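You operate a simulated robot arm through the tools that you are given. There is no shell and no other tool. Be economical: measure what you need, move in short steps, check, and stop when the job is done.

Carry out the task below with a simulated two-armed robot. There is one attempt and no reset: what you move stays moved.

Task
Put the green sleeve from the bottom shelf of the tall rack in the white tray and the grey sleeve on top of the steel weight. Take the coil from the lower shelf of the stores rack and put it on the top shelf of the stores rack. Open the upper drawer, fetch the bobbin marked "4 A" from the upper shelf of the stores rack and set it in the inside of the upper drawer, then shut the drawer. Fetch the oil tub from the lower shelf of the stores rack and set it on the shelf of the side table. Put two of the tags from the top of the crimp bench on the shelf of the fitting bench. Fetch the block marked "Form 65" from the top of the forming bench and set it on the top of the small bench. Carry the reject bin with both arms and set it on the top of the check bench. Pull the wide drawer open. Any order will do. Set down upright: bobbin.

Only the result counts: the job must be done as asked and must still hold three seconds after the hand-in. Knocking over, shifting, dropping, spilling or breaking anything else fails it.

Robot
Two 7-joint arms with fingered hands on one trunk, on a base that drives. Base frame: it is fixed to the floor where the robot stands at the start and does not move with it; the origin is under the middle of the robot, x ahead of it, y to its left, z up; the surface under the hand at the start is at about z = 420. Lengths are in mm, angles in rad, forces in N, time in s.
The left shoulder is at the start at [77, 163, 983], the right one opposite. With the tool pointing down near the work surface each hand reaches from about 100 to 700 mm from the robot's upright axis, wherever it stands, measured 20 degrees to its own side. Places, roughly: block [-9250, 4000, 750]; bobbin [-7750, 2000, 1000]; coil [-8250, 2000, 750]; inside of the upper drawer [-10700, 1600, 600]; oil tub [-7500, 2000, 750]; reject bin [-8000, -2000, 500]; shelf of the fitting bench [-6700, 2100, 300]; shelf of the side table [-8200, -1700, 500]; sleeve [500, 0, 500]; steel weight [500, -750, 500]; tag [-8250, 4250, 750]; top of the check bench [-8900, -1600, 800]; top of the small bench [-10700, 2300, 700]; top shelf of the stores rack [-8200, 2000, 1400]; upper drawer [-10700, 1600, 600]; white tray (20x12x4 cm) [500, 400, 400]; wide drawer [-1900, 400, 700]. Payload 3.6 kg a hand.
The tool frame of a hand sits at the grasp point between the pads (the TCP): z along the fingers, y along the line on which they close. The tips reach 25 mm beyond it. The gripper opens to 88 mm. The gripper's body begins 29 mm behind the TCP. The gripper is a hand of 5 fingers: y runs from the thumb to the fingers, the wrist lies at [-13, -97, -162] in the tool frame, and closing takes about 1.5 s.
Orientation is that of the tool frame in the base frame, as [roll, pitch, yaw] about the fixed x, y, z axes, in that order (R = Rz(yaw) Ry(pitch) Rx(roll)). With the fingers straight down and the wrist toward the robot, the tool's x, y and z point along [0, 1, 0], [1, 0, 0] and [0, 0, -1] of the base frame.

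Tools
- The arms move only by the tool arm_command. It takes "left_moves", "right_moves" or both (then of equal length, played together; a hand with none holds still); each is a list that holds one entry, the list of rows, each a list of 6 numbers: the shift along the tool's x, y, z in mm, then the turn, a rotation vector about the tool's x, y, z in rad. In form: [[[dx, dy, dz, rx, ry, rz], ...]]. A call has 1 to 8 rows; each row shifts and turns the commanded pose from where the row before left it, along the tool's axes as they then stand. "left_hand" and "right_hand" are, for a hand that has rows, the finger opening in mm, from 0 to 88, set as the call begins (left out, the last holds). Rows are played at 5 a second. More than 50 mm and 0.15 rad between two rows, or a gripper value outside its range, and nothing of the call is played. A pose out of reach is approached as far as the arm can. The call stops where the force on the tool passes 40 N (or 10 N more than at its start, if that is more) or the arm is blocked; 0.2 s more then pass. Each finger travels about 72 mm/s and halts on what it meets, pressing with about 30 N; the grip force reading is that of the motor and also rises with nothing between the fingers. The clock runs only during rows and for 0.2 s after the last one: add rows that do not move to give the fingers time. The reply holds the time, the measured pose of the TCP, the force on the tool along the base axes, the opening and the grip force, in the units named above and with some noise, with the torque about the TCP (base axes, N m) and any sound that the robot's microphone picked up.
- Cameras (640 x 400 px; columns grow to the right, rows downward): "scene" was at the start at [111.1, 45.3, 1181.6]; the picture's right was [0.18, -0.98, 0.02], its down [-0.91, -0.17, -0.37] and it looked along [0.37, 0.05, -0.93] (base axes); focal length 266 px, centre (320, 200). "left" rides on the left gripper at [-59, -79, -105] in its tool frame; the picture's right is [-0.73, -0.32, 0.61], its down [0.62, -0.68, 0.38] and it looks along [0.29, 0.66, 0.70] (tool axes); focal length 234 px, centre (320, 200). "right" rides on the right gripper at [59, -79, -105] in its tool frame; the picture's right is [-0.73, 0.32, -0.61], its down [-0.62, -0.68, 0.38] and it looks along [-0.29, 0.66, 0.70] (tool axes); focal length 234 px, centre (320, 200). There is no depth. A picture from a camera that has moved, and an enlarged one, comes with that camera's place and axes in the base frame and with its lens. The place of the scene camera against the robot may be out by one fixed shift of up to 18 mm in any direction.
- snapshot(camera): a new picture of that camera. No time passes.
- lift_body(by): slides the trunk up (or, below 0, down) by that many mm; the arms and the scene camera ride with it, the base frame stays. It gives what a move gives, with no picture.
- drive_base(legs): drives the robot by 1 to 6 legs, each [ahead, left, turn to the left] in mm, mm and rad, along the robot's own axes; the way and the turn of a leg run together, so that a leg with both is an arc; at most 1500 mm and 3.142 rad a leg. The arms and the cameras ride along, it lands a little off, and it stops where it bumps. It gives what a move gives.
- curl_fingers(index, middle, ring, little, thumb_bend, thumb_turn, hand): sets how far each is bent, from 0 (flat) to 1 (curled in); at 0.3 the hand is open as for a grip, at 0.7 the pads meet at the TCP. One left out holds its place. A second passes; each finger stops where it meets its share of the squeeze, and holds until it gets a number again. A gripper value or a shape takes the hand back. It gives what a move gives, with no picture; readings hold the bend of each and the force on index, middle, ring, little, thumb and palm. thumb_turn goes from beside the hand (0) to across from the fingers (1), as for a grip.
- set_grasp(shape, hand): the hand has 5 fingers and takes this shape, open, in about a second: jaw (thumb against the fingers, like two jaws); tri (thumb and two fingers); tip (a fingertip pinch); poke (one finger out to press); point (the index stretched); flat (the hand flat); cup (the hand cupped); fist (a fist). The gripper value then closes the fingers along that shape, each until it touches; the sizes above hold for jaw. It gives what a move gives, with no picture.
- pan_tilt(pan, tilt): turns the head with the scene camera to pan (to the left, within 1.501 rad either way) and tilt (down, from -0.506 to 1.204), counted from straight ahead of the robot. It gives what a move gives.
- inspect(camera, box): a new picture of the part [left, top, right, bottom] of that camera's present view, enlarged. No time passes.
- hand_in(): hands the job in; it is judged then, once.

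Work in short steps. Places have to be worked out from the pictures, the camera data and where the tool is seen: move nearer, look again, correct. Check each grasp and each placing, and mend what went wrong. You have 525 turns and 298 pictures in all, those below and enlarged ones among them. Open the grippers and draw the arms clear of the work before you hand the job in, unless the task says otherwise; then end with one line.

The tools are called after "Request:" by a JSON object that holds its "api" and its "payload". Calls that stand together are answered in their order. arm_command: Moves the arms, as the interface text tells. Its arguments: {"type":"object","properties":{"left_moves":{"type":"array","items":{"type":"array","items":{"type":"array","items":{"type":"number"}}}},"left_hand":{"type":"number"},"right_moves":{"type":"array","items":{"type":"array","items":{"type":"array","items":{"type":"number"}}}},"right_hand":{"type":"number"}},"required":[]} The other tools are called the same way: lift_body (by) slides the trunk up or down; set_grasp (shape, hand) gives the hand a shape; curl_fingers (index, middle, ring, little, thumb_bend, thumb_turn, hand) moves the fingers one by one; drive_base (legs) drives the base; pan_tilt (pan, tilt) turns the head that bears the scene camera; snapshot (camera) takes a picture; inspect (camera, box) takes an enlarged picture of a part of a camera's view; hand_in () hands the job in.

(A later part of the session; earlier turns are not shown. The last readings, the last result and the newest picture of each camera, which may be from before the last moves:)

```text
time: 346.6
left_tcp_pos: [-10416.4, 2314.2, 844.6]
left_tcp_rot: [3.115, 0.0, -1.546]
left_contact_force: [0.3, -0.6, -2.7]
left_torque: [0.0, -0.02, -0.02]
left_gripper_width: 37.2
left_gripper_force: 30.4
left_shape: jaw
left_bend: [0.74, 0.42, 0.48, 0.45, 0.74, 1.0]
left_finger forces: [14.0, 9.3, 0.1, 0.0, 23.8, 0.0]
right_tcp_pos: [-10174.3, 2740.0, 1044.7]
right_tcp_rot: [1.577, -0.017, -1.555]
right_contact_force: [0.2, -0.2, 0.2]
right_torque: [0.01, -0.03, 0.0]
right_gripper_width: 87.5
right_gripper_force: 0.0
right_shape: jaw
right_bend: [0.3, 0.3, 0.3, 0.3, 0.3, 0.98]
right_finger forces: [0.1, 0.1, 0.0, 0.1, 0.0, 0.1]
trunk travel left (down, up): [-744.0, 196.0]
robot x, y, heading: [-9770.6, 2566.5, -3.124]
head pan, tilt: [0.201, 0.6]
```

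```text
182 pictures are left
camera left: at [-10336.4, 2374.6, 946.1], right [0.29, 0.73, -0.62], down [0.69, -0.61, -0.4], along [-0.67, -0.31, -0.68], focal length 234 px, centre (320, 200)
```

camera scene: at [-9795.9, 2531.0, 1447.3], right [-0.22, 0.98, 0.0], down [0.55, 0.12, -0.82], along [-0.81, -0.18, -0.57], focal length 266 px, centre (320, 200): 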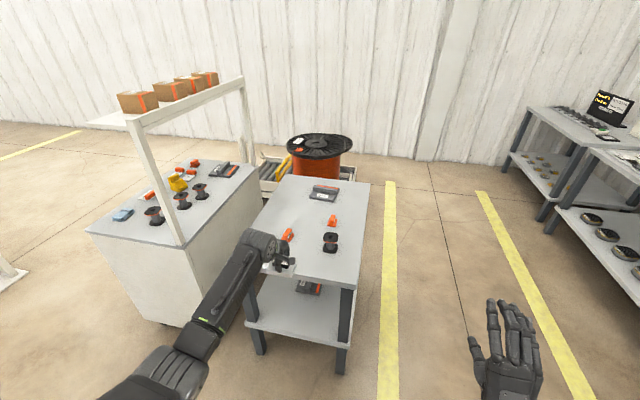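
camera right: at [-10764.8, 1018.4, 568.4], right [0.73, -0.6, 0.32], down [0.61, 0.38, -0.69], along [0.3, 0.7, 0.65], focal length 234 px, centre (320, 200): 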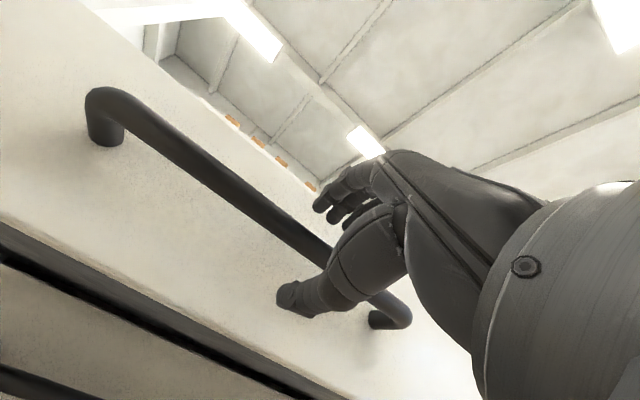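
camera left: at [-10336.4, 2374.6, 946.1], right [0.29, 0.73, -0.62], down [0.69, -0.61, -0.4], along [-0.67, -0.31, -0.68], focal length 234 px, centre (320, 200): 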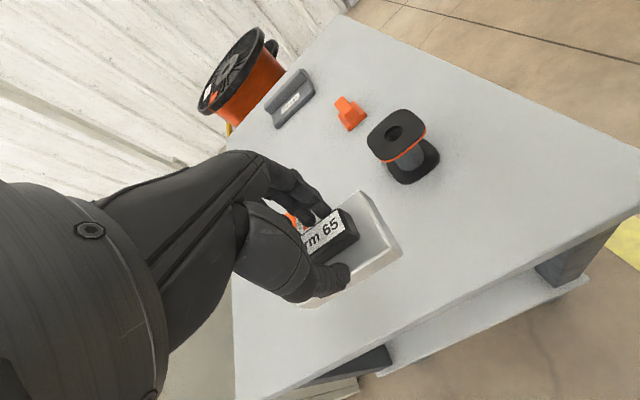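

Block is above the bench's free strip (near edge x≈−10379). Move 15 mm further in and lower in stages.

Request:
{"api": "arm_command", "payload": {"left_moves": [[[0, 15, 10, 0, 0, 0], [0, 0, 30, 0, 0, 0], [0, 0, 25, 0, 0, 0], [0, 0, 0, 0, 0, 0]]]}}

Request:
{"api": "arm_command", "payload": {"left_moves": [[[0, 0, 7, 0, 0, 0], [0, 0, 7, 0, 0, 0], [0, 0, 7, 0, 0, 0], [0, 0, 7, 0, 0, 0], [0, 0, 7, 0, 0, 0]]]}}

Request:
{"api": "snapshot", "payload": {"camera": "left"}}

```text
time: 347.6
left_tcp_pos: [-10435.8, 2312.9, 778.5]
left_tcp_rot: [3.115, -0.001, -1.546]
left_contact_force: [-0.5, -0.7, -3.3]
left_torque: [0.01, -0.01, 0.0]
left_gripper_width: 29.1
left_gripper_force: 29.6
left_shape: jaw
left_bend: [0.75, 0.49, 0.49, 0.45, 0.81, 1.0]
left_finger forces: [12.8, 3.5, 1.6, 0.0, 18.1, 0.0]
right_tcp_pos: [-10174.3, 2742.9, 1043.7]
right_tcp_rot: [1.578, -0.018, -1.553]
right_contact_force: [-0.3, -0.2, 0.3]
right_torque: [0.04, -0.02, 0.0]
right_gripper_width: 87.8
right_gripper_force: 0.0
right_shape: jaw
right_bend: [0.3, 0.3, 0.3, 0.3, 0.3, 0.98]
right_finger forces: [0.0, 0.0, 0.0, 0.0, 0.0, 0.0]
trunk travel left (down, up): [-744.0, 196.0]
robot x, y, heading: [-9772.1, 2567.4, -3.117]
head pan, tilt: [0.201, 0.6]
```

```text
time: 348.8
left_tcp_pos: [-10436.4, 2314.4, 747.5]
left_tcp_rot: [3.111, 0.0, -1.545]
left_contact_force: [-1.1, -0.8, 11.0]
left_torque: [-0.04, 0.15, -0.05]
left_gripper_width: 30.0
left_gripper_force: 30.0
left_shape: jaw
left_bend: [0.75, 0.49, 0.49, 0.45, 0.82, 1.0]
left_finger forces: [13.7, 4.9, 2.9, 0.0, 20.0, 0.0]
right_tcp_pos: [-10172.7, 2742.6, 1045.1]
right_tcp_rot: [1.576, -0.02, -1.555]
right_contact_force: [-0.8, 0.0, 0.1]
right_torque: [-0.01, 0.0, -0.01]
right_gripper_width: 87.8
right_gripper_force: 0.1
right_shape: jaw
right_bend: [0.3, 0.3, 0.3, 0.3, 0.3, 0.98]
right_finger forces: [0.1, 0.0, 0.0, 0.0, 0.1, 0.0]
trunk travel left (down, up): [-744.0, 196.0]
robot x, y, heading: [-9768.2, 2564.1, -3.125]
head pan, tilt: [0.201, 0.6]
```

```text
181 pictures are left
camera left: at [-10353.6, 2374.5, 849.4], right [0.28, 0.73, -0.62], down [0.68, -0.61, -0.41], along [-0.67, -0.31, -0.67], focal length 234 px, centre (320, 200)
```

left: 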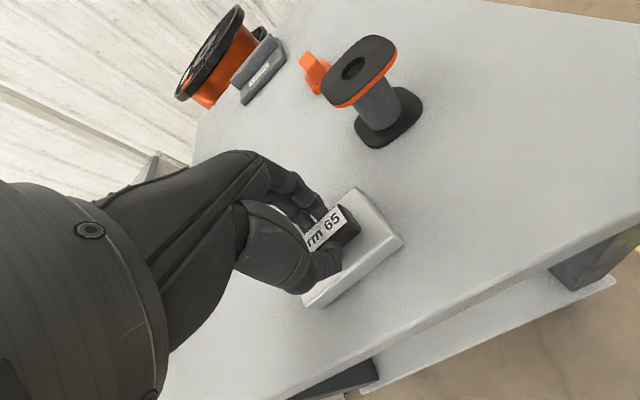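

Contact (11 N): block is on the bench. Open and lift off.

Request:
{"api": "arm_command", "payload": {"left_hand": 80, "left_moves": [[[0, 0, -1, 0, 0, 0], [0, 0, 0, 0, 0, 0], [0, 0, 0, 0, 0, 0], [0, 0, 0, 0, 0, 0], [0, 0, 0, 0, 0, 0], [0, 0, -25, 0, 0, 0], [0, 0, -35, 0, 0, 0], [0, 0, -35, 0, 0, 0]]]}}

Request:
{"api": "snapshot", "payload": {"camera": "left"}}

```text
time: 350.6
left_tcp_pos: [-10432.0, 2314.6, 839.7]
left_tcp_rot: [3.115, -0.001, -1.546]
left_contact_force: [-0.1, -0.5, -0.5]
left_torque: [0.0, -0.02, 0.02]
left_gripper_width: 79.9
left_gripper_force: 0.0
left_shape: jaw
left_bend: [0.31, 0.32, 0.3, 0.31, 0.32, 0.98]
left_finger forces: [0.0, 0.0, 0.1, 0.0, 0.0, 0.1]
right_tcp_pos: [-10173.5, 2742.5, 1044.4]
right_tcp_rot: [1.577, -0.017, -1.553]
right_contact_force: [0.4, -0.6, -0.4]
right_torque: [-0.01, -0.04, 0.0]
right_gripper_width: 87.9
right_gripper_force: 0.1
right_shape: jaw
right_bend: [0.3, 0.3, 0.3, 0.3, 0.3, 0.98]
right_finger forces: [0.0, 0.0, 0.1, 0.0, 0.0, 0.0]
trunk travel left (down, up): [-744.0, 196.0]
robot x, y, heading: [-9770.1, 2566.3, -3.119]
head pan, tilt: [0.201, 0.6]
```

```text
180 pictures are left
camera left: at [-10351.6, 2373.8, 942.4], right [0.29, 0.73, -0.62], down [0.69, -0.61, -0.4], along [-0.67, -0.31, -0.68], focal length 234 px, centre (320, 200)
```

left: 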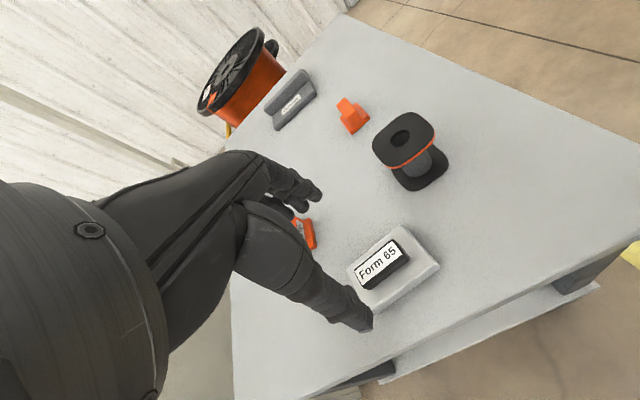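

Form 65 is placed. Now to the crimp bench for the tags: shift north, turn to +y, slide east.

Request:
{"api": "drive_base", "payload": {"legs": [[-60, -430, 0], [0, 0, -1.593], [0, -1380, 0]]}}

Request:
{"api": "pan_tilt", "payload": {"pan": 0, "tilt": 0.5}}

Request:
{"api": "snapshot", "payload": {"camera": "scene"}}

```text
time: 363.8
left_tcp_pos: [-8551.2, 3613.0, 839.0]
left_tcp_rot: [3.115, -0.001, 3.119]
left_contact_force: [-0.3, 0.8, 0.0]
left_torque: [0.01, -0.02, 0.01]
left_gripper_width: 80.0
left_gripper_force: 0.1
left_shape: jaw
left_bend: [0.31, 0.32, 0.3, 0.31, 0.32, 0.98]
left_finger forces: [0.0, 0.1, 0.1, 0.0, 0.0, 0.0]
right_tcp_pos: [-8136.5, 3334.2, 1042.9]
right_tcp_rot: [1.577, -0.018, 3.109]
right_contact_force: [-1.0, 0.1, 0.1]
right_torque: [0.01, 0.02, -0.01]
right_gripper_width: 87.7
right_gripper_force: 0.1
right_shape: jaw
right_bend: [0.3, 0.3, 0.3, 0.3, 0.3, 0.98]
right_finger forces: [0.1, 0.0, 0.1, 0.0, 0.0, 0.0]
trunk travel left (down, up): [-744.0, 196.0]
robot x, y, heading: [-8333.6, 2942.0, 1.542]
head pan, tilt: [0.201, 0.6]
```

```text
time: 364.5
left_tcp_pos: [-8551.1, 3612.9, 839.7]
left_tcp_rot: [3.114, 0.0, 3.12]
left_contact_force: [-0.2, 0.6, -0.8]
left_torque: [0.0, 0.04, -0.01]
left_gripper_width: 80.2
left_gripper_force: 0.1
left_shape: jaw
left_bend: [0.31, 0.32, 0.3, 0.31, 0.32, 0.98]
left_finger forces: [0.0, 0.0, 0.1, 0.0, 0.0, 0.0]
right_tcp_pos: [-8136.4, 3334.4, 1043.7]
right_tcp_rot: [1.578, -0.019, 3.108]
right_contact_force: [-0.4, -0.2, 0.1]
right_torque: [0.02, -0.02, -0.01]
right_gripper_width: 87.6
right_gripper_force: 0.2
right_shape: jaw
right_bend: [0.3, 0.3, 0.3, 0.3, 0.3, 0.98]
right_finger forces: [0.1, 0.0, 0.1, 0.0, 0.0, 0.0]
trunk travel left (down, up): [-744.0, 196.0]
robot x, y, heading: [-8331.3, 2946.6, 1.545]
head pan, tilt: [0.0, 0.499]
```

```text
179 pictures are left
camera scene: at [-8331.4, 3091.0, 1456.4], right [1.0, -0.03, 0.0], down [-0.01, -0.48, -0.88], along [0.02, 0.88, -0.48], focal length 266 px, centre (320, 200)
```

scene: 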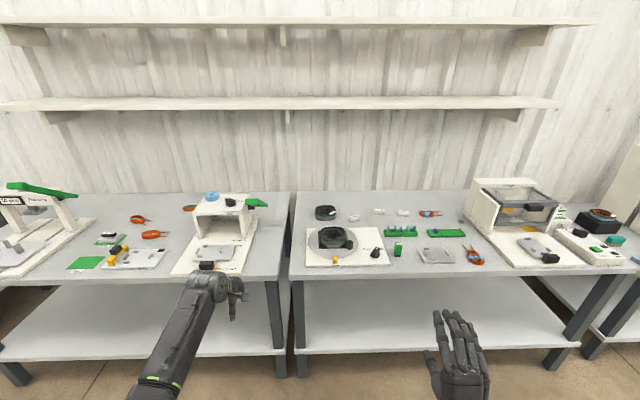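

Request:
{"api": "inspect", "payload": {"camera": "scene", "box": [300, 195, 470, 280]}}

Request:
{"api": "inspect", "payload": {"camera": "scene", "box": [340, 200, 420, 230]}}

```text
3.76 times, centred on (385, 238) of scene
camera zoom: at [-8331.4, 3091.0, 1456.4], right [1.0, -0.03, 0.0], down [-0.01, -0.48, -0.88], along [0.02, 0.88, -0.48], focal length 1001 px, centre (75, 59)
```

zoom: 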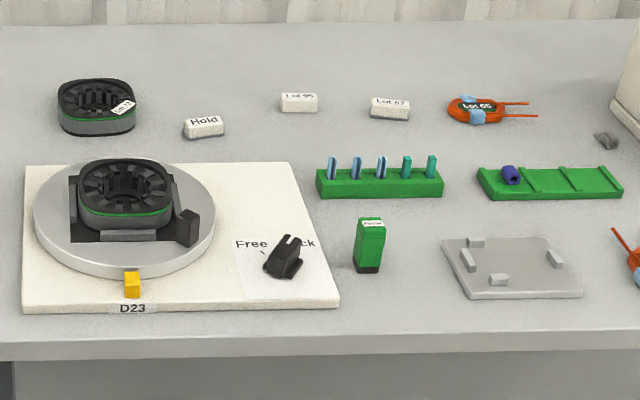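

```text
8.00 times, centred on (380, 215) of scene
camera zoom: at [-8331.4, 3091.0, 1456.4], right [1.0, -0.03, 0.0], down [-0.01, -0.48, -0.88], along [0.02, 0.88, -0.48], focal length 2128 px, centre (-160, 80)
```

zoom: 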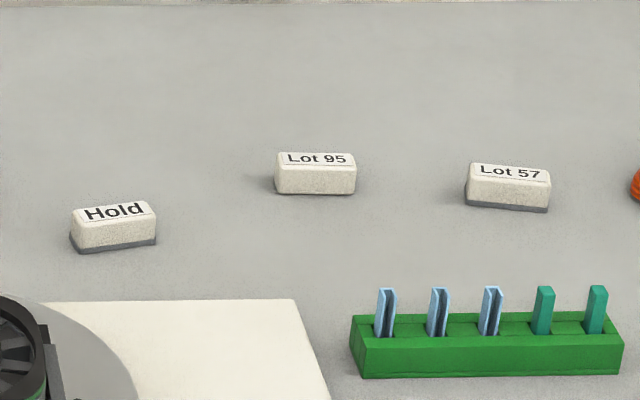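

Three tags (Hold, Lot 95, Lot 57). Hold ≈[-8138,4181], Lot 57 ≈[-7880,4218]. First bring the right hand down to tool-down too.

Request:
{"api": "arm_command", "payload": {"right_moves": [[[0, -40, 0, 0, 0, 0], [0, -40, 0, 0, 0, 0], [0, -40, 0, 0, 0, 0], [0, -40, 0, 0, 0, 0], [0, -40, 0, 0.1, 0, 0], [0, -30, 0, 0.14, 0, 0], [0, 0, 0, 0.14, 0, 0], [0, 0, 0, 0.14, 0, 0]]]}}

Request:
{"api": "arm_command", "payload": {"right_moves": [[[0, 0, 0, 0.14, 0, 0], [0, 0, 0, 0.14, 0, 0], [0, 0, 0, 0.14, 0, 0], [0, 0, 0, 0.14, 0, 0], [0, 0, 0, 0.14, 0, 0], [0, 0, 0, 0.14, 0, 0], [0, 0, 0, 0.14, 0, 0], [0, 0, 0, 0.06, 0, 0]]]}}

```text
time: 366.3
left_tcp_pos: [-8551.2, 3613.2, 839.2]
left_tcp_rot: [3.116, -0.001, 3.119]
left_contact_force: [-1.0, 0.4, -0.7]
left_torque: [0.0, 0.0, -0.01]
left_gripper_width: 80.0
left_gripper_force: 0.0
left_shape: jaw
left_bend: [0.31, 0.32, 0.3, 0.31, 0.32, 0.98]
left_finger forces: [0.1, 0.1, 0.0, 0.0, 0.1, 0.0]
right_tcp_pos: [-8141.0, 3330.1, 813.9]
right_tcp_rot: [2.099, -0.017, 3.11]
right_contact_force: [0.8, 0.9, 0.0]
right_torque: [-0.01, -0.01, 0.0]
right_gripper_width: 87.7
right_gripper_force: 0.0
right_shape: jaw
right_bend: [0.3, 0.3, 0.3, 0.3, 0.3, 0.98]
right_finger forces: [0.0, 0.0, 0.0, 0.0, 0.1, 0.0]
trunk travel left (down, up): [-744.0, 196.0]
robot x, y, heading: [-8333.8, 2940.7, 1.543]
head pan, tilt: [0.0, 0.499]
```

```text
time: 368.1
left_tcp_pos: [-8551.1, 3614.2, 838.6]
left_tcp_rot: [3.114, 0.001, 3.118]
left_contact_force: [0.6, 0.7, 1.0]
left_torque: [-0.01, 0.01, -0.03]
left_gripper_width: 80.1
left_gripper_force: 0.0
left_shape: jaw
left_bend: [0.31, 0.32, 0.3, 0.31, 0.32, 0.98]
left_finger forces: [0.1, 0.0, 0.0, 0.1, 0.1, 0.1]
right_tcp_pos: [-8141.0, 3330.9, 813.9]
right_tcp_rot: [3.139, -0.015, 3.108]
right_contact_force: [0.0, -0.9, 0.0]
right_torque: [-0.02, 0.02, -0.02]
right_gripper_width: 87.7
right_gripper_force: 0.1
right_shape: jaw
right_bend: [0.3, 0.3, 0.3, 0.3, 0.3, 0.98]
right_finger forces: [0.0, 0.1, 0.0, 0.0, 0.1, 0.0]
trunk travel left (down, up): [-744.0, 196.0]
robot x, y, heading: [-8330.9, 2939.0, 1.542]
head pan, tilt: [0.0, 0.499]
```

Raise a bit and drive so the left hand comes near "Hold".

Request:
{"api": "lift_body", "payload": {"by": 60}}

Request:
{"api": "drive_base", "payload": {"legs": [[0, 0, 0.028], [0, -410, 0], [480, 0, 0]]}}

Request:
{"api": "snapshot", "payload": {"camera": "left"}}

Request:
{"api": "snapshot", "payload": {"camera": "scene"}}

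```text
time: 369.1
left_tcp_pos: [-8551.4, 3613.8, 898.5]
left_tcp_rot: [3.116, 0.001, 3.12]
left_contact_force: [-0.6, 0.5, 0.0]
left_torque: [0.02, 0.04, -0.01]
left_gripper_width: 79.7
left_gripper_force: 0.0
left_shape: jaw
left_bend: [0.31, 0.32, 0.3, 0.31, 0.32, 0.98]
left_finger forces: [0.0, 0.0, 0.0, 0.0, 0.0, 0.0]
right_tcp_pos: [-8140.5, 3330.4, 872.9]
right_tcp_rot: [3.138, -0.018, 3.109]
right_contact_force: [-0.6, -1.3, 0.1]
right_torque: [-0.04, -0.02, -0.02]
right_gripper_width: 88.0
right_gripper_force: 0.1
right_shape: jaw
right_bend: [0.3, 0.3, 0.3, 0.3, 0.3, 0.98]
right_finger forces: [0.0, 0.1, 0.1, 0.0, 0.0, 0.0]
trunk travel left (down, up): [-804.0, 136.0]
robot x, y, heading: [-8333.9, 2940.5, 1.544]
head pan, tilt: [0.0, 0.499]
```

```text
time: 374.5
left_tcp_pos: [-8161.3, 4087.8, 898.9]
left_tcp_rot: [3.115, 0.0, -3.137]
left_contact_force: [-0.7, -0.8, -0.1]
left_torque: [0.0, -0.03, -0.01]
left_gripper_width: 80.1
left_gripper_force: 0.0
left_shape: jaw
left_bend: [0.31, 0.32, 0.3, 0.31, 0.32, 0.98]
left_finger forces: [0.1, 0.0, 0.0, 0.0, 0.1, 0.0]
right_tcp_pos: [-7743.1, 3815.6, 875.0]
right_tcp_rot: [3.136, -0.017, 3.136]
right_contact_force: [0.3, -0.6, 0.2]
right_torque: [0.01, 0.0, -0.02]
right_gripper_width: 88.0
right_gripper_force: 0.0
right_shape: jaw
right_bend: [0.3, 0.3, 0.3, 0.3, 0.3, 0.98]
right_finger forces: [0.0, 0.0, 0.1, 0.0, 0.0, 0.0]
trunk travel left (down, up): [-804.0, 136.0]
robot x, y, heading: [-7926.1, 3423.6, 1.568]
head pan, tilt: [0.0, 0.499]
```

```text
176 pictures are left
camera left: at [-8101.1, 4006.3, 1002.1], right [0.73, -0.3, -0.62], down [-0.62, -0.67, -0.4], along [-0.29, 0.67, -0.68], focal length 234 px, centre (320, 200)
```

left: 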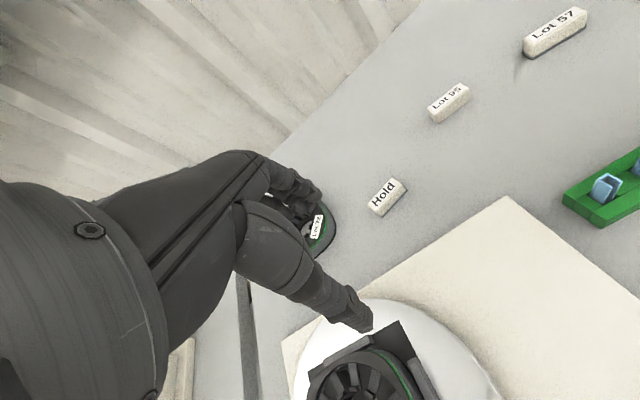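

```text
175 pictures are left
camera scene: at [-7926.6, 3572.1, 1516.5], right [1.0, 0.0, 0.0], down [0.0, -0.48, -0.88], along [0.0, 0.88, -0.48], focal length 266 px, centre (320, 200)
```

scene: 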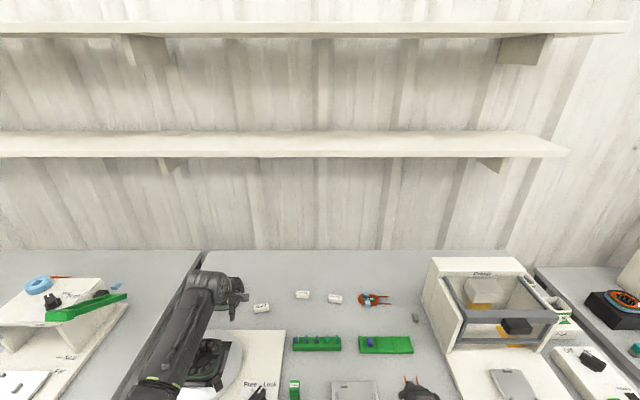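

Tags: Hold [-8123,4185], Lot 95 [-7989,4243], Lot 57 [-7877,4220]. The left hand's outer fingers would meet a part left of Hold, so left takes Lot 95. Drive 172 mm right, 65 mm ahead.

Request:
{"api": "drive_base", "payload": {"legs": [[0, -172, 0], [65, 0, 0]]}}

Request:
{"api": "arm_command", "payload": {"left_hand": 60, "left_moves": [[[0, 25, 15, -0.05, 0, 0], [0, 25, 15, -0.05, 0, 0], [0, 20, 15, -0.05, 0, 0], [0, 0, 0, 0, 0, 0]]]}}

Request:
{"api": "snapshot", "payload": {"camera": "left"}}

```text
time: 376.5
left_tcp_pos: [-7989.8, 4153.1, 900.5]
left_tcp_rot: [3.116, 0.001, -3.138]
left_contact_force: [0.0, 0.5, 0.0]
left_torque: [0.01, -0.02, 0.0]
left_gripper_width: 79.8
left_gripper_force: 0.1
left_shape: jaw
left_bend: [0.31, 0.32, 0.3, 0.31, 0.32, 0.98]
left_finger forces: [0.0, 0.0, 0.1, 0.0, 0.0, 0.0]
right_tcp_pos: [-7572.0, 3880.3, 874.7]
right_tcp_rot: [3.137, -0.018, 3.137]
right_contact_force: [0.5, 0.3, 0.0]
right_torque: [0.04, 0.02, 0.02]
right_gripper_width: 87.8
right_gripper_force: 0.0
right_shape: jaw
right_bend: [0.3, 0.3, 0.3, 0.3, 0.3, 0.98]
right_finger forces: [0.0, 0.0, 0.0, 0.0, 0.0, 0.1]
trunk travel left (down, up): [-804.0, 136.0]
robot x, y, heading: [-7751.0, 3484.9, 1.565]
head pan, tilt: [0.0, 0.499]
```

```text
time: 377.5
left_tcp_pos: [-7989.2, 4220.1, 862.5]
left_tcp_rot: [2.963, -0.001, -3.139]
left_contact_force: [0.9, -0.4, -0.3]
left_torque: [-0.04, 0.0, -0.01]
left_gripper_width: 60.3
left_gripper_force: 0.0
left_shape: jaw
left_bend: [0.28, 0.38, 0.34, 0.35, 0.59, 0.99]
left_finger forces: [0.0, 0.1, 0.1, 0.0, 0.0, 0.0]
left hand out of reach, approached as far as the arm can: row 3
right_tcp_pos: [-7571.6, 3881.8, 874.7]
right_tcp_rot: [3.137, -0.018, 3.136]
right_contact_force: [-0.1, -0.2, -0.4]
right_torque: [0.0, 0.01, 0.01]
right_gripper_width: 87.8
right_gripper_force: 0.1
right_shape: jaw
right_bend: [0.3, 0.3, 0.3, 0.3, 0.3, 0.98]
right_finger forces: [0.0, 0.0, 0.1, 0.1, 0.0, 0.1]
trunk travel left (down, up): [-804.0, 136.0]
robot x, y, heading: [-7754.7, 3489.3, 1.571]
head pan, tilt: [0.0, 0.499]
```

```text
174 pictures are left
camera left: at [-7930.3, 4122.9, 951.4], right [0.73, -0.21, -0.65], down [-0.62, -0.6, -0.5], along [-0.29, 0.77, -0.57], focal length 234 px, centre (320, 200)
```

left: 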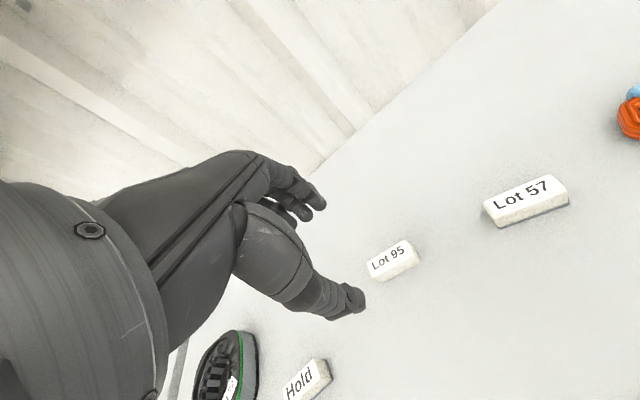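

Triangulated Lot 95 at [-7985,4253,735]. The reach needs a lower shoulder: back off clear of the bench, lower the trunk 230, and re-pose the arm at ~65° pitch.

Request:
{"api": "drive_base", "payload": {"legs": [[-520, 0, 0]]}}

Request:
{"api": "lift_body", "payload": {"by": -230}}

Request:
{"api": "arm_command", "payload": {"left_moves": [[[0, 0, -30, -0.09, 0, 0], [0, 0, -30, -0.09, 0, 0], [0, 5, -30, -0.08, 0, 0], [0, 10, -30, 0, 0, 0], [0, 10, -30, 0, 0, 0], [0, 0, 0, 0, 0, 0]]], "right_moves": [[[0, 30, -10, -0.09, 0, 0], [0, 30, -10, -0.09, 0, 0], [0, 30, -10, -0.09, 0, 0], [0, 30, -10, -0.09, 0, 0], [0, 30, -20, -0.06, 0, 0], [0, 30, -20, 0, 0, 0]]]}}

```text
time: 380.6
left_tcp_pos: [-7994.7, 3698.7, 861.0]
left_tcp_rot: [2.966, 0.0, -3.132]
left_contact_force: [-0.8, 0.4, 0.4]
left_torque: [-0.03, -0.01, 0.0]
left_gripper_width: 60.3
left_gripper_force: 0.1
left_shape: jaw
left_bend: [0.28, 0.38, 0.34, 0.35, 0.59, 0.99]
left_finger forces: [0.0, 0.0, 0.0, 0.0, 0.0, 0.0]
right_tcp_pos: [-7573.0, 3364.3, 873.3]
right_tcp_rot: [3.138, -0.017, -3.14]
right_contact_force: [0.7, 1.3, 0.4]
right_torque: [-0.04, 0.0, 0.01]
right_gripper_width: 88.0
right_gripper_force: 0.1
right_shape: jaw
right_bend: [0.3, 0.3, 0.3, 0.3, 0.3, 0.98]
right_finger forces: [0.0, 0.1, 0.1, 0.0, 0.0, 0.1]
trunk travel left (down, up): [-804.0, 136.0]
robot x, y, heading: [-7749.5, 2966.1, 1.577]
head pan, tilt: [0.0, 0.499]
```

```text
time: 383.0
left_tcp_pos: [-7994.2, 3699.0, 631.3]
left_tcp_rot: [2.966, 0.0, -3.132]
left_contact_force: [0.2, 0.1, 0.6]
left_torque: [-0.01, 0.02, 0.02]
left_gripper_width: 60.5
left_gripper_force: 0.0
left_shape: jaw
left_bend: [0.28, 0.38, 0.34, 0.35, 0.59, 0.99]
left_finger forces: [0.1, 0.1, 0.0, 0.0, 0.0, 0.0]
right_tcp_pos: [-7574.7, 3363.4, 643.2]
right_tcp_rot: [3.137, -0.019, 3.141]
right_contact_force: [-0.5, 0.3, 1.2]
right_torque: [-0.02, 0.0, 0.0]
right_gripper_width: 87.9
right_gripper_force: 0.2
right_shape: jaw
right_bend: [0.3, 0.3, 0.3, 0.3, 0.3, 0.98]
right_finger forces: [0.1, 0.1, 0.0, 0.0, 0.0, 0.0]
trunk travel left (down, up): [-574.0, 366.0]
robot x, y, heading: [-7750.5, 2969.0, 1.576]
head pan, tilt: [0.0, 0.499]
```

```text
time: 384.4
left_tcp_pos: [-7993.9, 3672.8, 781.5]
left_tcp_rot: [2.707, 0.001, -3.131]
left_contact_force: [0.5, 0.9, 0.0]
left_torque: [0.01, -0.03, 0.01]
left_gripper_width: 60.2
left_gripper_force: 0.0
left_shape: jaw
left_bend: [0.28, 0.38, 0.34, 0.35, 0.59, 0.99]
left_finger forces: [0.1, 0.0, 0.0, 0.0, 0.1, 0.0]
right_tcp_pos: [-7570.9, 3516.6, 760.0]
right_tcp_rot: [2.716, -0.017, -3.141]
right_contact_force: [0.2, -0.2, 1.9]
right_torque: [0.02, 0.02, 0.0]
right_gripper_width: 87.8
right_gripper_force: 0.0
right_shape: jaw
right_bend: [0.3, 0.3, 0.3, 0.3, 0.3, 0.98]
right_finger forces: [0.0, 0.0, 0.1, 0.1, 0.0, 0.0]
trunk travel left (down, up): [-574.0, 366.0]
robot x, y, heading: [-7752.9, 2967.1, 1.575]
head pan, tilt: [0.0, 0.499]
```

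Retract the right hand so it stays in front of the bench, raise 50, then drive in.

Request:
{"api": "arm_command", "payload": {"right_moves": [[[0, -45, 1, 0, 0, 0], [0, -45, 1, 0, 0, 0], [0, -45, 1, 0, 0, 0], [0, -45, 1, 0, 0, 0], [0, -45, 1, 0, 0, 0], [0, -45, 1, 0, 0, 0], [0, -45, 1, 0, 0, 0]]]}}

Request:
{"api": "lift_body", "payload": {"by": 40}}

Request:
{"api": "drive_base", "payload": {"legs": [[530, 0, -0.005]]}}

Request:
{"api": "snapshot", "payload": {"camera": "left"}}

```text
time: 386.0
left_tcp_pos: [-7993.1, 3672.8, 783.1]
left_tcp_rot: [2.706, 0.0, -3.13]
left_contact_force: [-0.1, -0.7, -0.4]
left_torque: [-0.03, -0.01, -0.02]
left_gripper_width: 60.3
left_gripper_force: 0.1
left_shape: jaw
left_bend: [0.28, 0.38, 0.34, 0.35, 0.59, 0.99]
left_finger forces: [0.0, 0.0, 0.1, 0.0, 0.1, 0.1]
right_tcp_pos: [-7575.0, 3233.1, 624.9]
right_tcp_rot: [2.714, -0.017, -3.141]
right_contact_force: [0.0, -0.4, 0.1]
right_torque: [-0.02, 0.01, 0.02]
right_gripper_width: 87.7
right_gripper_force: 0.0
right_shape: jaw
right_bend: [0.3, 0.3, 0.3, 0.3, 0.3, 0.98]
right_finger forces: [0.0, 0.0, 0.0, 0.0, 0.1, 0.0]
trunk travel left (down, up): [-574.0, 366.0]
robot x, y, heading: [-7752.6, 2971.7, 1.574]
head pan, tilt: [0.0, 0.499]
```

```text
time: 386.8
left_tcp_pos: [-7994.2, 3673.4, 822.7]
left_tcp_rot: [2.709, 0.001, -3.131]
left_contact_force: [-0.8, -0.2, 0.3]
left_torque: [-0.05, 0.01, 0.01]
left_gripper_width: 60.3
left_gripper_force: 0.0
left_shape: jaw
left_bend: [0.28, 0.38, 0.34, 0.35, 0.59, 0.99]
left_finger forces: [0.0, 0.0, 0.1, 0.0, 0.1, 0.0]
right_tcp_pos: [-7574.5, 3232.5, 663.1]
right_tcp_rot: [2.719, -0.017, 3.141]
right_contact_force: [0.3, -0.2, -0.4]
right_torque: [0.01, 0.0, 0.01]
right_gripper_width: 87.8
right_gripper_force: 0.1
right_shape: jaw
right_bend: [0.3, 0.3, 0.3, 0.3, 0.3, 0.98]
right_finger forces: [0.0, 0.1, 0.1, 0.1, 0.0, 0.1]
trunk travel left (down, up): [-614.0, 326.0]
robot x, y, heading: [-7750.8, 2968.7, 1.577]
head pan, tilt: [0.0, 0.499]
```

```text
time: 389.9
left_tcp_pos: [-7987.5, 4206.9, 822.3]
left_tcp_rot: [2.707, -0.001, -3.138]
left_contact_force: [-0.1, 0.5, -0.2]
left_torque: [-0.02, 0.0, 0.04]
left_gripper_width: 60.1
left_gripper_force: 0.2
left_shape: jaw
left_bend: [0.28, 0.38, 0.34, 0.35, 0.59, 0.99]
left_finger forces: [0.0, 0.0, 0.1, 0.1, 0.1, 0.0]
right_tcp_pos: [-7574.1, 3762.0, 663.6]
right_tcp_rot: [2.719, -0.017, 3.133]
right_contact_force: [-0.3, -0.5, 0.7]
right_torque: [0.0, -0.02, -0.02]
right_gripper_width: 87.7
right_gripper_force: 0.0
right_shape: jaw
right_bend: [0.3, 0.3, 0.3, 0.3, 0.3, 0.98]
right_finger forces: [0.0, 0.1, 0.1, 0.0, 0.0, 0.0]
trunk travel left (down, up): [-614.0, 326.0]
robot x, y, heading: [-7753.4, 3497.2, 1.569]
head pan, tilt: [0.0, 0.499]
```

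```text
173 pictures are left
camera left: at [-7927.9, 4090.2, 883.9], right [0.73, -0.04, -0.69], down [-0.62, -0.46, -0.63], along [-0.29, 0.89, -0.35], focal length 234 px, centre (320, 200)
```

left: 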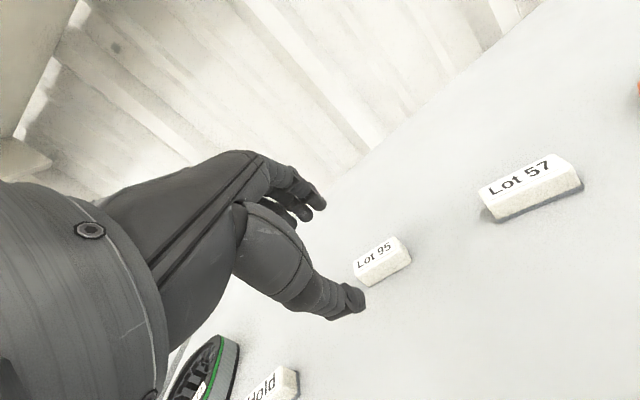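

To grip the low tag squarely I pitch to ~77° and advance, then check.

Request:
{"api": "arm_command", "payload": {"left_moves": [[[0, 0, 0, 0.1, 0, 0], [0, 0, 0, 0.1, 0, 0], [0, 20, 15, 0, 0, 0], [0, 14, 25, 0, 0, 0], [0, 0, 0, 0, 0, 0]]]}}

Request:
{"api": "snapshot", "payload": {"camera": "left"}}

```text
time: 391.1
left_tcp_pos: [-7987.1, 4249.2, 792.3]
left_tcp_rot: [2.905, -0.001, -3.14]
left_contact_force: [1.5, -0.1, 0.9]
left_torque: [-0.02, -0.02, -0.02]
left_gripper_width: 60.2
left_gripper_force: 0.1
left_shape: jaw
left_bend: [0.28, 0.38, 0.34, 0.35, 0.59, 0.99]
left_finger forces: [0.0, 0.0, 0.0, 0.1, 0.0, 0.0]
right_tcp_pos: [-7572.4, 3761.8, 663.4]
right_tcp_rot: [2.716, -0.017, 3.134]
right_contact_force: [-0.7, 0.4, -0.1]
right_torque: [-0.03, 0.0, -0.01]
right_gripper_width: 87.9
right_gripper_force: 0.1
right_shape: jaw
right_bend: [0.3, 0.3, 0.3, 0.3, 0.3, 0.98]
right_finger forces: [0.1, 0.1, 0.0, 0.1, 0.1, 0.1]
trunk travel left (down, up): [-614.0, 326.0]
robot x, y, heading: [-7755.1, 3499.3, 1.564]
head pan, tilt: [0.0, 0.499]
```

```text
172 pictures are left
camera left: at [-7928.0, 4146.5, 875.1], right [0.73, -0.17, -0.67], down [-0.62, -0.57, -0.53], along [-0.29, 0.8, -0.52], focal length 234 px, centre (320, 200)
```

left: 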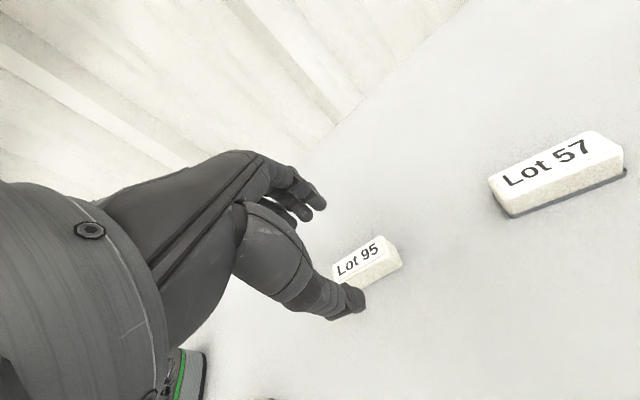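

Reach is fine. Lower 34 mm with 5 mm forward, then close.

Request:
{"api": "arm_command", "payload": {"left_moves": [[[2, 1, 12, 0, 0, 0], [2, -2, 11, 0, 0, 0], [0, -2, 11, 0, 0, 0], [0, 0, 0, 0, 0, 0]]]}}

Request:
{"api": "inspect", "payload": {"camera": "left", "box": [240, 150, 440, 340]}}

```text
time: 392.1
left_tcp_pos: [-7992.0, 4252.3, 757.7]
left_tcp_rot: [2.906, 0.001, -3.139]
left_contact_force: [0.1, 0.0, -0.1]
left_torque: [0.01, 0.05, -0.01]
left_gripper_width: 59.9
left_gripper_force: 0.1
left_shape: jaw
left_bend: [0.28, 0.38, 0.34, 0.35, 0.59, 0.99]
left_finger forces: [0.1, 0.1, 0.0, 0.1, 0.1, 0.0]
right_tcp_pos: [-7572.0, 3762.6, 662.9]
right_tcp_rot: [2.717, -0.019, 3.133]
right_contact_force: [0.0, 1.0, 0.2]
right_torque: [0.0, 0.01, 0.03]
right_gripper_width: 87.8
right_gripper_force: 0.0
right_shape: jaw
right_bend: [0.3, 0.3, 0.3, 0.3, 0.3, 0.98]
right_finger forces: [0.0, 0.1, 0.0, 0.0, 0.1, 0.1]
trunk travel left (down, up): [-614.0, 326.0]
robot x, y, heading: [-7750.9, 3500.3, 1.569]
head pan, tilt: [0.0, 0.499]
```

```text
2.11 times, centred on (340, 245) of left
camera zoom: at [-7931.7, 4151.3, 840.5], right [0.73, -0.17, -0.67], down [-0.62, -0.57, -0.53], along [-0.29, 0.8, -0.52], focal length 493 px, centre (278, 105)
```

zoom: 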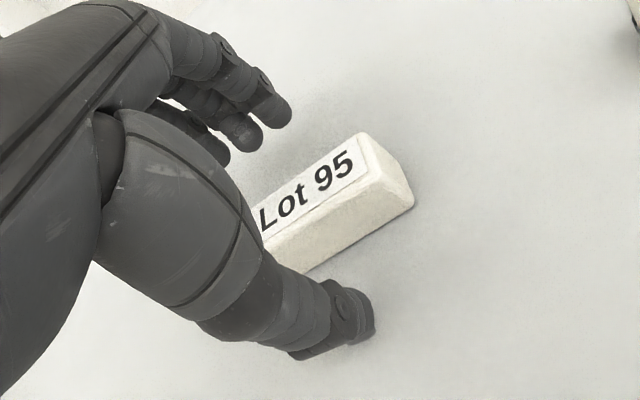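

Shift 8 mm forward and lower 4 mm, then close.

Request:
{"api": "arm_command", "payload": {"left_moves": [[[-6, 8, 5, 0, 0, 0], [0, 0, 0, 0, 0, 0]]]}}

Request:
{"api": "arm_command", "payload": {"left_hand": 0, "left_moves": [[[0, 0, 0, 0, 0, 0], [0, 0, 0, 0, 0, 0], [0, 0, 0, 0, 0, 0], [0, 0, 0, 0, 0, 0], [0, 0, 0, 0, 0, 0], [0, 2, -8, 0, 0, 0], [0, 3, -12, 0, 0, 0]]]}}

Request:
{"api": "inspect", "payload": {"camera": "left", "box": [240, 150, 440, 340]}}

```text
time: 392.7
left_tcp_pos: [-7985.3, 4261.4, 755.3]
left_tcp_rot: [2.907, 0.001, -3.139]
left_contact_force: [-0.1, -0.7, 0.4]
left_torque: [-0.01, 0.0, -0.04]
left_gripper_width: 60.1
left_gripper_force: 0.1
left_shape: jaw
left_bend: [0.28, 0.38, 0.34, 0.35, 0.59, 0.99]
left_finger forces: [0.0, 0.1, 0.0, 0.0, 0.0, 0.1]
right_tcp_pos: [-7573.0, 3761.6, 662.7]
right_tcp_rot: [2.719, -0.019, 3.134]
right_contact_force: [-0.8, 0.0, 0.0]
right_torque: [-0.01, 0.0, -0.01]
right_gripper_width: 87.6
right_gripper_force: 0.1
right_shape: jaw
right_bend: [0.3, 0.3, 0.3, 0.3, 0.3, 0.98]
right_finger forces: [0.1, 0.1, 0.1, 0.1, 0.0, 0.0]
trunk travel left (down, up): [-614.0, 326.0]
robot x, y, heading: [-7754.4, 3498.2, 1.572]
head pan, tilt: [0.0, 0.499]
```

```text
time: 394.3
left_tcp_pos: [-7983.8, 4262.4, 775.3]
left_tcp_rot: [2.905, 0.0, -3.14]
left_contact_force: [0.2, 0.1, -0.1]
left_torque: [0.0, -0.01, -0.02]
left_gripper_width: 14.6
left_gripper_force: 29.9
left_shape: jaw
left_bend: [0.73, 0.63, 0.66, 0.69, 0.75, 0.99]
left_finger forces: [17.0, 6.7, 2.8, 0.0, 26.6, 0.0]
right_tcp_pos: [-7572.4, 3763.0, 664.5]
right_tcp_rot: [2.718, -0.018, 3.134]
right_contact_force: [0.4, 0.1, 0.4]
right_torque: [-0.03, -0.02, 0.01]
right_gripper_width: 87.7
right_gripper_force: 0.1
right_shape: jaw
right_bend: [0.3, 0.3, 0.3, 0.3, 0.3, 0.98]
right_finger forces: [0.0, 0.1, 0.0, 0.1, 0.0, 0.1]
trunk travel left (down, up): [-614.0, 326.0]
robot x, y, heading: [-7756.7, 3501.7, 1.566]
head pan, tilt: [0.0, 0.499]
```

```text
2.11 times, centred on (340, 245) of left
camera zoom: at [-7924.5, 4159.9, 858.6], right [0.73, -0.17, -0.67], down [-0.62, -0.57, -0.53], along [-0.29, 0.8, -0.52], focal length 493 px, centre (278, 105)
```

zoom: 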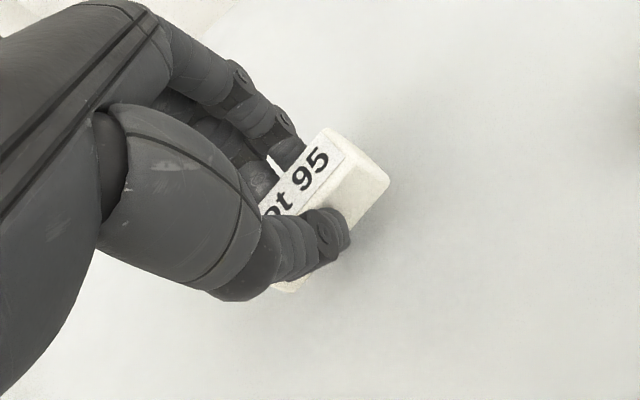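

Lot 95 is held. Lift, back out, retract the left arm and extend the right the same way for Lot 57.

Request:
{"api": "arm_command", "payload": {"left_moves": [[[0, 7, -30, 0, 0, 0], [0, 7, -30, 0, 0, 0], [0, 5, -20, 0, 0, 0], [0, 0, 0, 0, 0, 0]]]}}

Request:
{"api": "drive_base", "payload": {"legs": [[-560, 0, 0]]}}

Request:
{"api": "arm_command", "payload": {"left_moves": [[[0, -40, -8, 0, 0, 0], [0, -40, -8, 0, 0, 0], [0, -40, -8, 0, 0, 0], [0, -40, -8, 0, 0, 0], [0, -40, -8, 0, 0, 0], [0, -40, -8, 0, 0, 0], [0, -40, 0, 0, 0, 0], [0, 0, 0, 0, 0, 0]]], "right_moves": [[[0, 46, 3, 0, 0, 0], [0, 46, 3, 0, 0, 0], [0, 46, 3, 0, 0, 0], [0, 46, 3, 0, 0, 0], [0, 46, 3, 0, 0, 0], [0, 46, 3, 0, 0, 0], [0, 46, 3, 0, 0, 0], [0, 46, 3, 0, 0, 0]]]}}

```text
time: 395.3
left_tcp_pos: [-7984.3, 4260.7, 858.7]
left_tcp_rot: [2.906, 0.0, -3.14]
left_contact_force: [-0.4, 0.0, 0.0]
left_torque: [-0.01, 0.02, 0.04]
left_gripper_width: 14.6
left_gripper_force: 30.0
left_shape: jaw
left_bend: [0.73, 0.63, 0.71, 0.69, 0.75, 0.99]
left_finger forces: [17.6, 6.5, 2.8, 0.0, 26.7, 0.1]
right_tcp_pos: [-7572.3, 3762.4, 664.1]
right_tcp_rot: [2.717, -0.019, 3.134]
right_contact_force: [-0.6, -0.6, 0.2]
right_torque: [-0.02, 0.05, -0.01]
right_gripper_width: 87.7
right_gripper_force: 0.0
right_shape: jaw
right_bend: [0.3, 0.3, 0.3, 0.3, 0.3, 0.98]
right_finger forces: [0.0, 0.0, 0.0, 0.0, 0.0, 0.0]
trunk travel left (down, up): [-614.0, 326.0]
robot x, y, heading: [-7751.3, 3497.4, 1.573]
head pan, tilt: [0.0, 0.499]
```

```text
time: 398.5
left_tcp_pos: [-7981.2, 3703.7, 858.1]
left_tcp_rot: [2.908, -0.001, 3.132]
left_contact_force: [-0.2, 0.1, -0.4]
left_torque: [0.02, 0.02, 0.01]
left_gripper_width: 14.7
left_gripper_force: 30.3
left_shape: jaw
left_bend: [0.73, 0.63, 0.71, 0.69, 0.75, 0.99]
left_finger forces: [17.7, 6.5, 2.8, 0.0, 26.9, 0.0]
right_tcp_pos: [-7574.3, 3199.1, 663.1]
right_tcp_rot: [2.716, -0.018, 3.123]
right_contact_force: [0.1, -0.2, -0.2]
right_torque: [-0.02, 0.02, 0.01]
right_gripper_width: 87.7
right_gripper_force: 0.1
right_shape: jaw
right_bend: [0.3, 0.3, 0.3, 0.3, 0.3, 0.98]
right_finger forces: [0.1, 0.0, 0.0, 0.1, 0.0, 0.1]
trunk travel left (down, up): [-614.0, 326.0]
robot x, y, heading: [-7759.4, 2937.0, 1.559]
head pan, tilt: [0.0, 0.499]
```

```text
time: 400.3
left_tcp_pos: [-7983.8, 3419.4, 838.0]
left_tcp_rot: [2.906, -0.001, 3.132]
left_contact_force: [-0.3, 0.0, 0.0]
left_torque: [-0.03, -0.02, 0.01]
left_gripper_width: 14.2
left_gripper_force: 30.1
left_shape: jaw
left_bend: [0.73, 0.64, 0.7, 0.69, 0.76, 0.98]
left_finger forces: [18.6, 6.2, 2.3, 0.0, 27.1, 0.0]
right_tcp_pos: [-7565.7, 3546.9, 790.7]
right_tcp_rot: [2.72, -0.017, 3.123]
right_contact_force: [0.2, 0.1, -0.5]
right_torque: [-0.01, 0.02, 0.03]
right_gripper_width: 87.8
right_gripper_force: 0.1
right_shape: jaw
right_bend: [0.3, 0.3, 0.3, 0.3, 0.3, 0.98]
right_finger forces: [0.0, 0.1, 0.0, 0.0, 0.1, 0.0]
trunk travel left (down, up): [-614.0, 326.0]
robot x, y, heading: [-7756.1, 2937.7, 1.555]
head pan, tilt: [0.0, 0.499]
```

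Pull the left hand (with tag) back and down in front of the bench line, and pose the right hand at ~77° pitch, higher.

Request:
{"api": "arm_command", "payload": {"left_moves": [[[0, -37, 18.7, 0, 0, 0], [0, -37, 18.7, 0, 0, 0], [0, -37, 18.7, 0, 0, 0], [0, -37, 18.7, 0, 0, 0], [0, -37, 18.7, 0, 0, 0], [0, -37, 18.7, 0, 0, 0], [0, -37, 18.7, 0, 0, 0]]], "right_moves": [[[0, 40, 0, 0, 0, 0], [0, 40, 0, 0, 0, 0], [0, 15, -10, 0.06, 0, 0], [0, 0, -10, 0.06, 0, 0], [0, 0, 0, 0.06, 0, 0], [0, 0, 0, 0, 0, 0], [0, 0, 0, 0, 0, 0]]]}}

Request:
{"api": "drive_base", "payload": {"legs": [[0, 290, 0.016], [540, 0, 0]]}}

Request:
{"api": "snapshot", "payload": {"camera": "right"}}

```text
time: 401.9
left_tcp_pos: [-7988.1, 3195.7, 654.3]
left_tcp_rot: [2.906, -0.002, 3.133]
left_contact_force: [-0.4, 1.1, -0.7]
left_torque: [0.01, 0.03, -0.01]
left_gripper_width: 14.3
left_gripper_force: 29.7
left_shape: jaw
left_bend: [0.73, 0.64, 0.71, 0.69, 0.77, 0.97]
left_finger forces: [19.2, 6.1, 1.7, 0.1, 27.3, 0.0]
right_tcp_pos: [-7564.1, 3625.4, 850.7]
right_tcp_rot: [2.897, -0.017, 3.123]
right_contact_force: [-0.4, -0.2, -0.2]
right_torque: [0.0, -0.01, -0.05]
right_gripper_width: 87.6
right_gripper_force: 0.1
right_shape: jaw
right_bend: [0.3, 0.3, 0.3, 0.3, 0.3, 0.98]
right_finger forces: [0.0, 0.0, 0.1, 0.1, 0.0, 0.1]
trunk travel left (down, up): [-614.0, 326.0]
robot x, y, heading: [-7754.3, 2936.4, 1.554]
head pan, tilt: [0.0, 0.499]
```

```text
time: 406.6
left_tcp_pos: [-8279.8, 3731.3, 652.9]
left_tcp_rot: [2.905, 0.0, -3.133]
left_contact_force: [0.5, 0.1, -1.1]
left_torque: [0.02, 0.04, 0.02]
left_gripper_width: 14.3
left_gripper_force: 29.5
left_shape: jaw
left_bend: [0.73, 0.64, 0.71, 0.69, 0.77, 0.97]
left_finger forces: [19.2, 6.2, 1.7, 0.0, 27.2, 0.1]
right_tcp_pos: [-7864.7, 4165.9, 850.1]
right_tcp_rot: [2.897, -0.018, 3.141]
right_contact_force: [0.1, 0.7, 0.3]
right_torque: [-0.01, -0.02, 0.01]
right_gripper_width: 87.7
right_gripper_force: 0.1
right_shape: jaw
right_bend: [0.3, 0.3, 0.3, 0.3, 0.3, 0.98]
right_finger forces: [0.1, 0.1, 0.0, 0.0, 0.0, 0.1]
trunk travel left (down, up): [-614.0, 326.0]
robot x, y, heading: [-8049.7, 3475.0, 1.575]
head pan, tilt: [0.0, 0.499]
```

```text
169 pictures are left
camera right: at [-7922.3, 4063.5, 934.3], right [0.74, 0.17, 0.65], down [0.61, -0.57, -0.55], along [0.28, 0.81, -0.52], focal length 234 px, centre (320, 200)
```

right: 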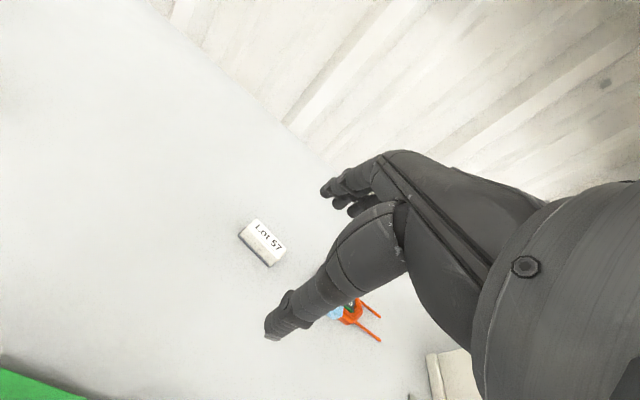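

Lot 57 at ≈[-7870,4234]. Advance and descend partially.

Request:
{"api": "arm_command", "payload": {"right_hand": 60, "right_moves": [[[2, 26, 20, 0, 0.008, 0], [2, 26, 20, 0, 0.008, 0], [0, 5, 16, 0, 0, 0], [0, -3, 14, 0, 0, 0], [0, 0, 0, 0, 0, 0]]]}}

Request:
{"api": "inspect", "payload": {"camera": "right", "box": [200, 150, 400, 340]}}

```text
time: 407.8
left_tcp_pos: [-8281.0, 3731.2, 654.8]
left_tcp_rot: [2.906, -0.001, -3.134]
left_contact_force: [-0.6, -0.2, 0.0]
left_torque: [0.0, -0.02, -0.03]
left_gripper_width: 14.7
left_gripper_force: 30.2
left_shape: jaw
left_bend: [0.73, 0.64, 0.71, 0.69, 0.77, 0.97]
left_finger forces: [19.3, 6.2, 1.8, 0.1, 27.2, 0.1]
right_tcp_pos: [-7870.1, 4234.8, 795.6]
right_tcp_rot: [2.898, -0.035, -3.138]
right_contact_force: [0.2, -0.7, 0.0]
right_torque: [0.0, 0.0, -0.03]
right_gripper_width: 60.5
right_gripper_force: 0.1
right_shape: jaw
right_bend: [0.28, 0.38, 0.34, 0.35, 0.59, 0.99]
right_finger forces: [0.0, 0.0, 0.1, 0.1, 0.0, 0.0]
trunk travel left (down, up): [-614.0, 326.0]
robot x, y, heading: [-8044.3, 3480.9, 1.576]
head pan, tilt: [0.0, 0.499]
```

```text
2.11 times, centred on (300, 245) of right
camera zoom: at [-7926.2, 4132.0, 880.4], right [0.75, 0.17, 0.64], down [0.61, -0.57, -0.56], along [0.27, 0.81, -0.53], focal length 493 px, centre (362, 105)
```

zoom: 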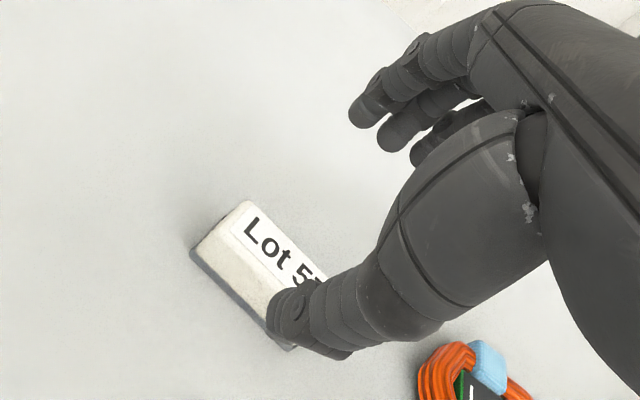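

Aligned. Lower 40 mm with 5 mm forward.

Request:
{"api": "arm_command", "payload": {"right_moves": [[[0, 1, 14, 0, -0.03, 0], [0, -3, 14, 0, 0, 0], [0, -3, 13, 0, 0, 0], [0, 0, 0, 0, 0, 0]]]}}

Request:
{"api": "inspect", "payload": {"camera": "right", "box": [200, 150, 400, 340]}}

```text
time: 408.8
left_tcp_pos: [-8280.6, 3731.3, 653.9]
left_tcp_rot: [2.906, 0.001, -3.133]
left_contact_force: [-0.1, 0.0, 0.0]
left_torque: [-0.01, 0.03, 0.01]
left_gripper_width: 14.1
left_gripper_force: 30.3
left_shape: jaw
left_bend: [0.73, 0.64, 0.71, 0.69, 0.77, 0.97]
left_finger forces: [19.3, 6.2, 1.7, 0.0, 27.1, 0.0]
right_tcp_pos: [-7872.9, 4241.6, 755.4]
right_tcp_rot: [2.897, -0.003, 3.137]
right_contact_force: [0.5, 0.5, 0.3]
right_torque: [0.0, 0.03, 0.0]
right_gripper_width: 60.1
right_gripper_force: 0.1
right_shape: jaw
right_bend: [0.28, 0.38, 0.34, 0.35, 0.59, 0.99]
right_finger forces: [0.0, 0.0, 0.0, 0.1, 0.0, 0.0]
trunk travel left (down, up): [-614.0, 326.0]
robot x, y, heading: [-8047.8, 3479.1, 1.572]
head pan, tilt: [0.0, 0.499]
```

```text
2.11 times, centred on (300, 245) of right
camera zoom: at [-7930.2, 4138.1, 838.1], right [0.73, 0.16, 0.66], down [0.62, -0.57, -0.54], along [0.29, 0.81, -0.52], focal length 493 px, centre (362, 105)
```

zoom: 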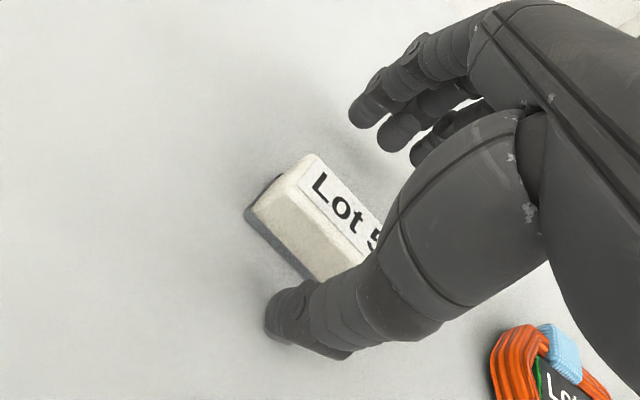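

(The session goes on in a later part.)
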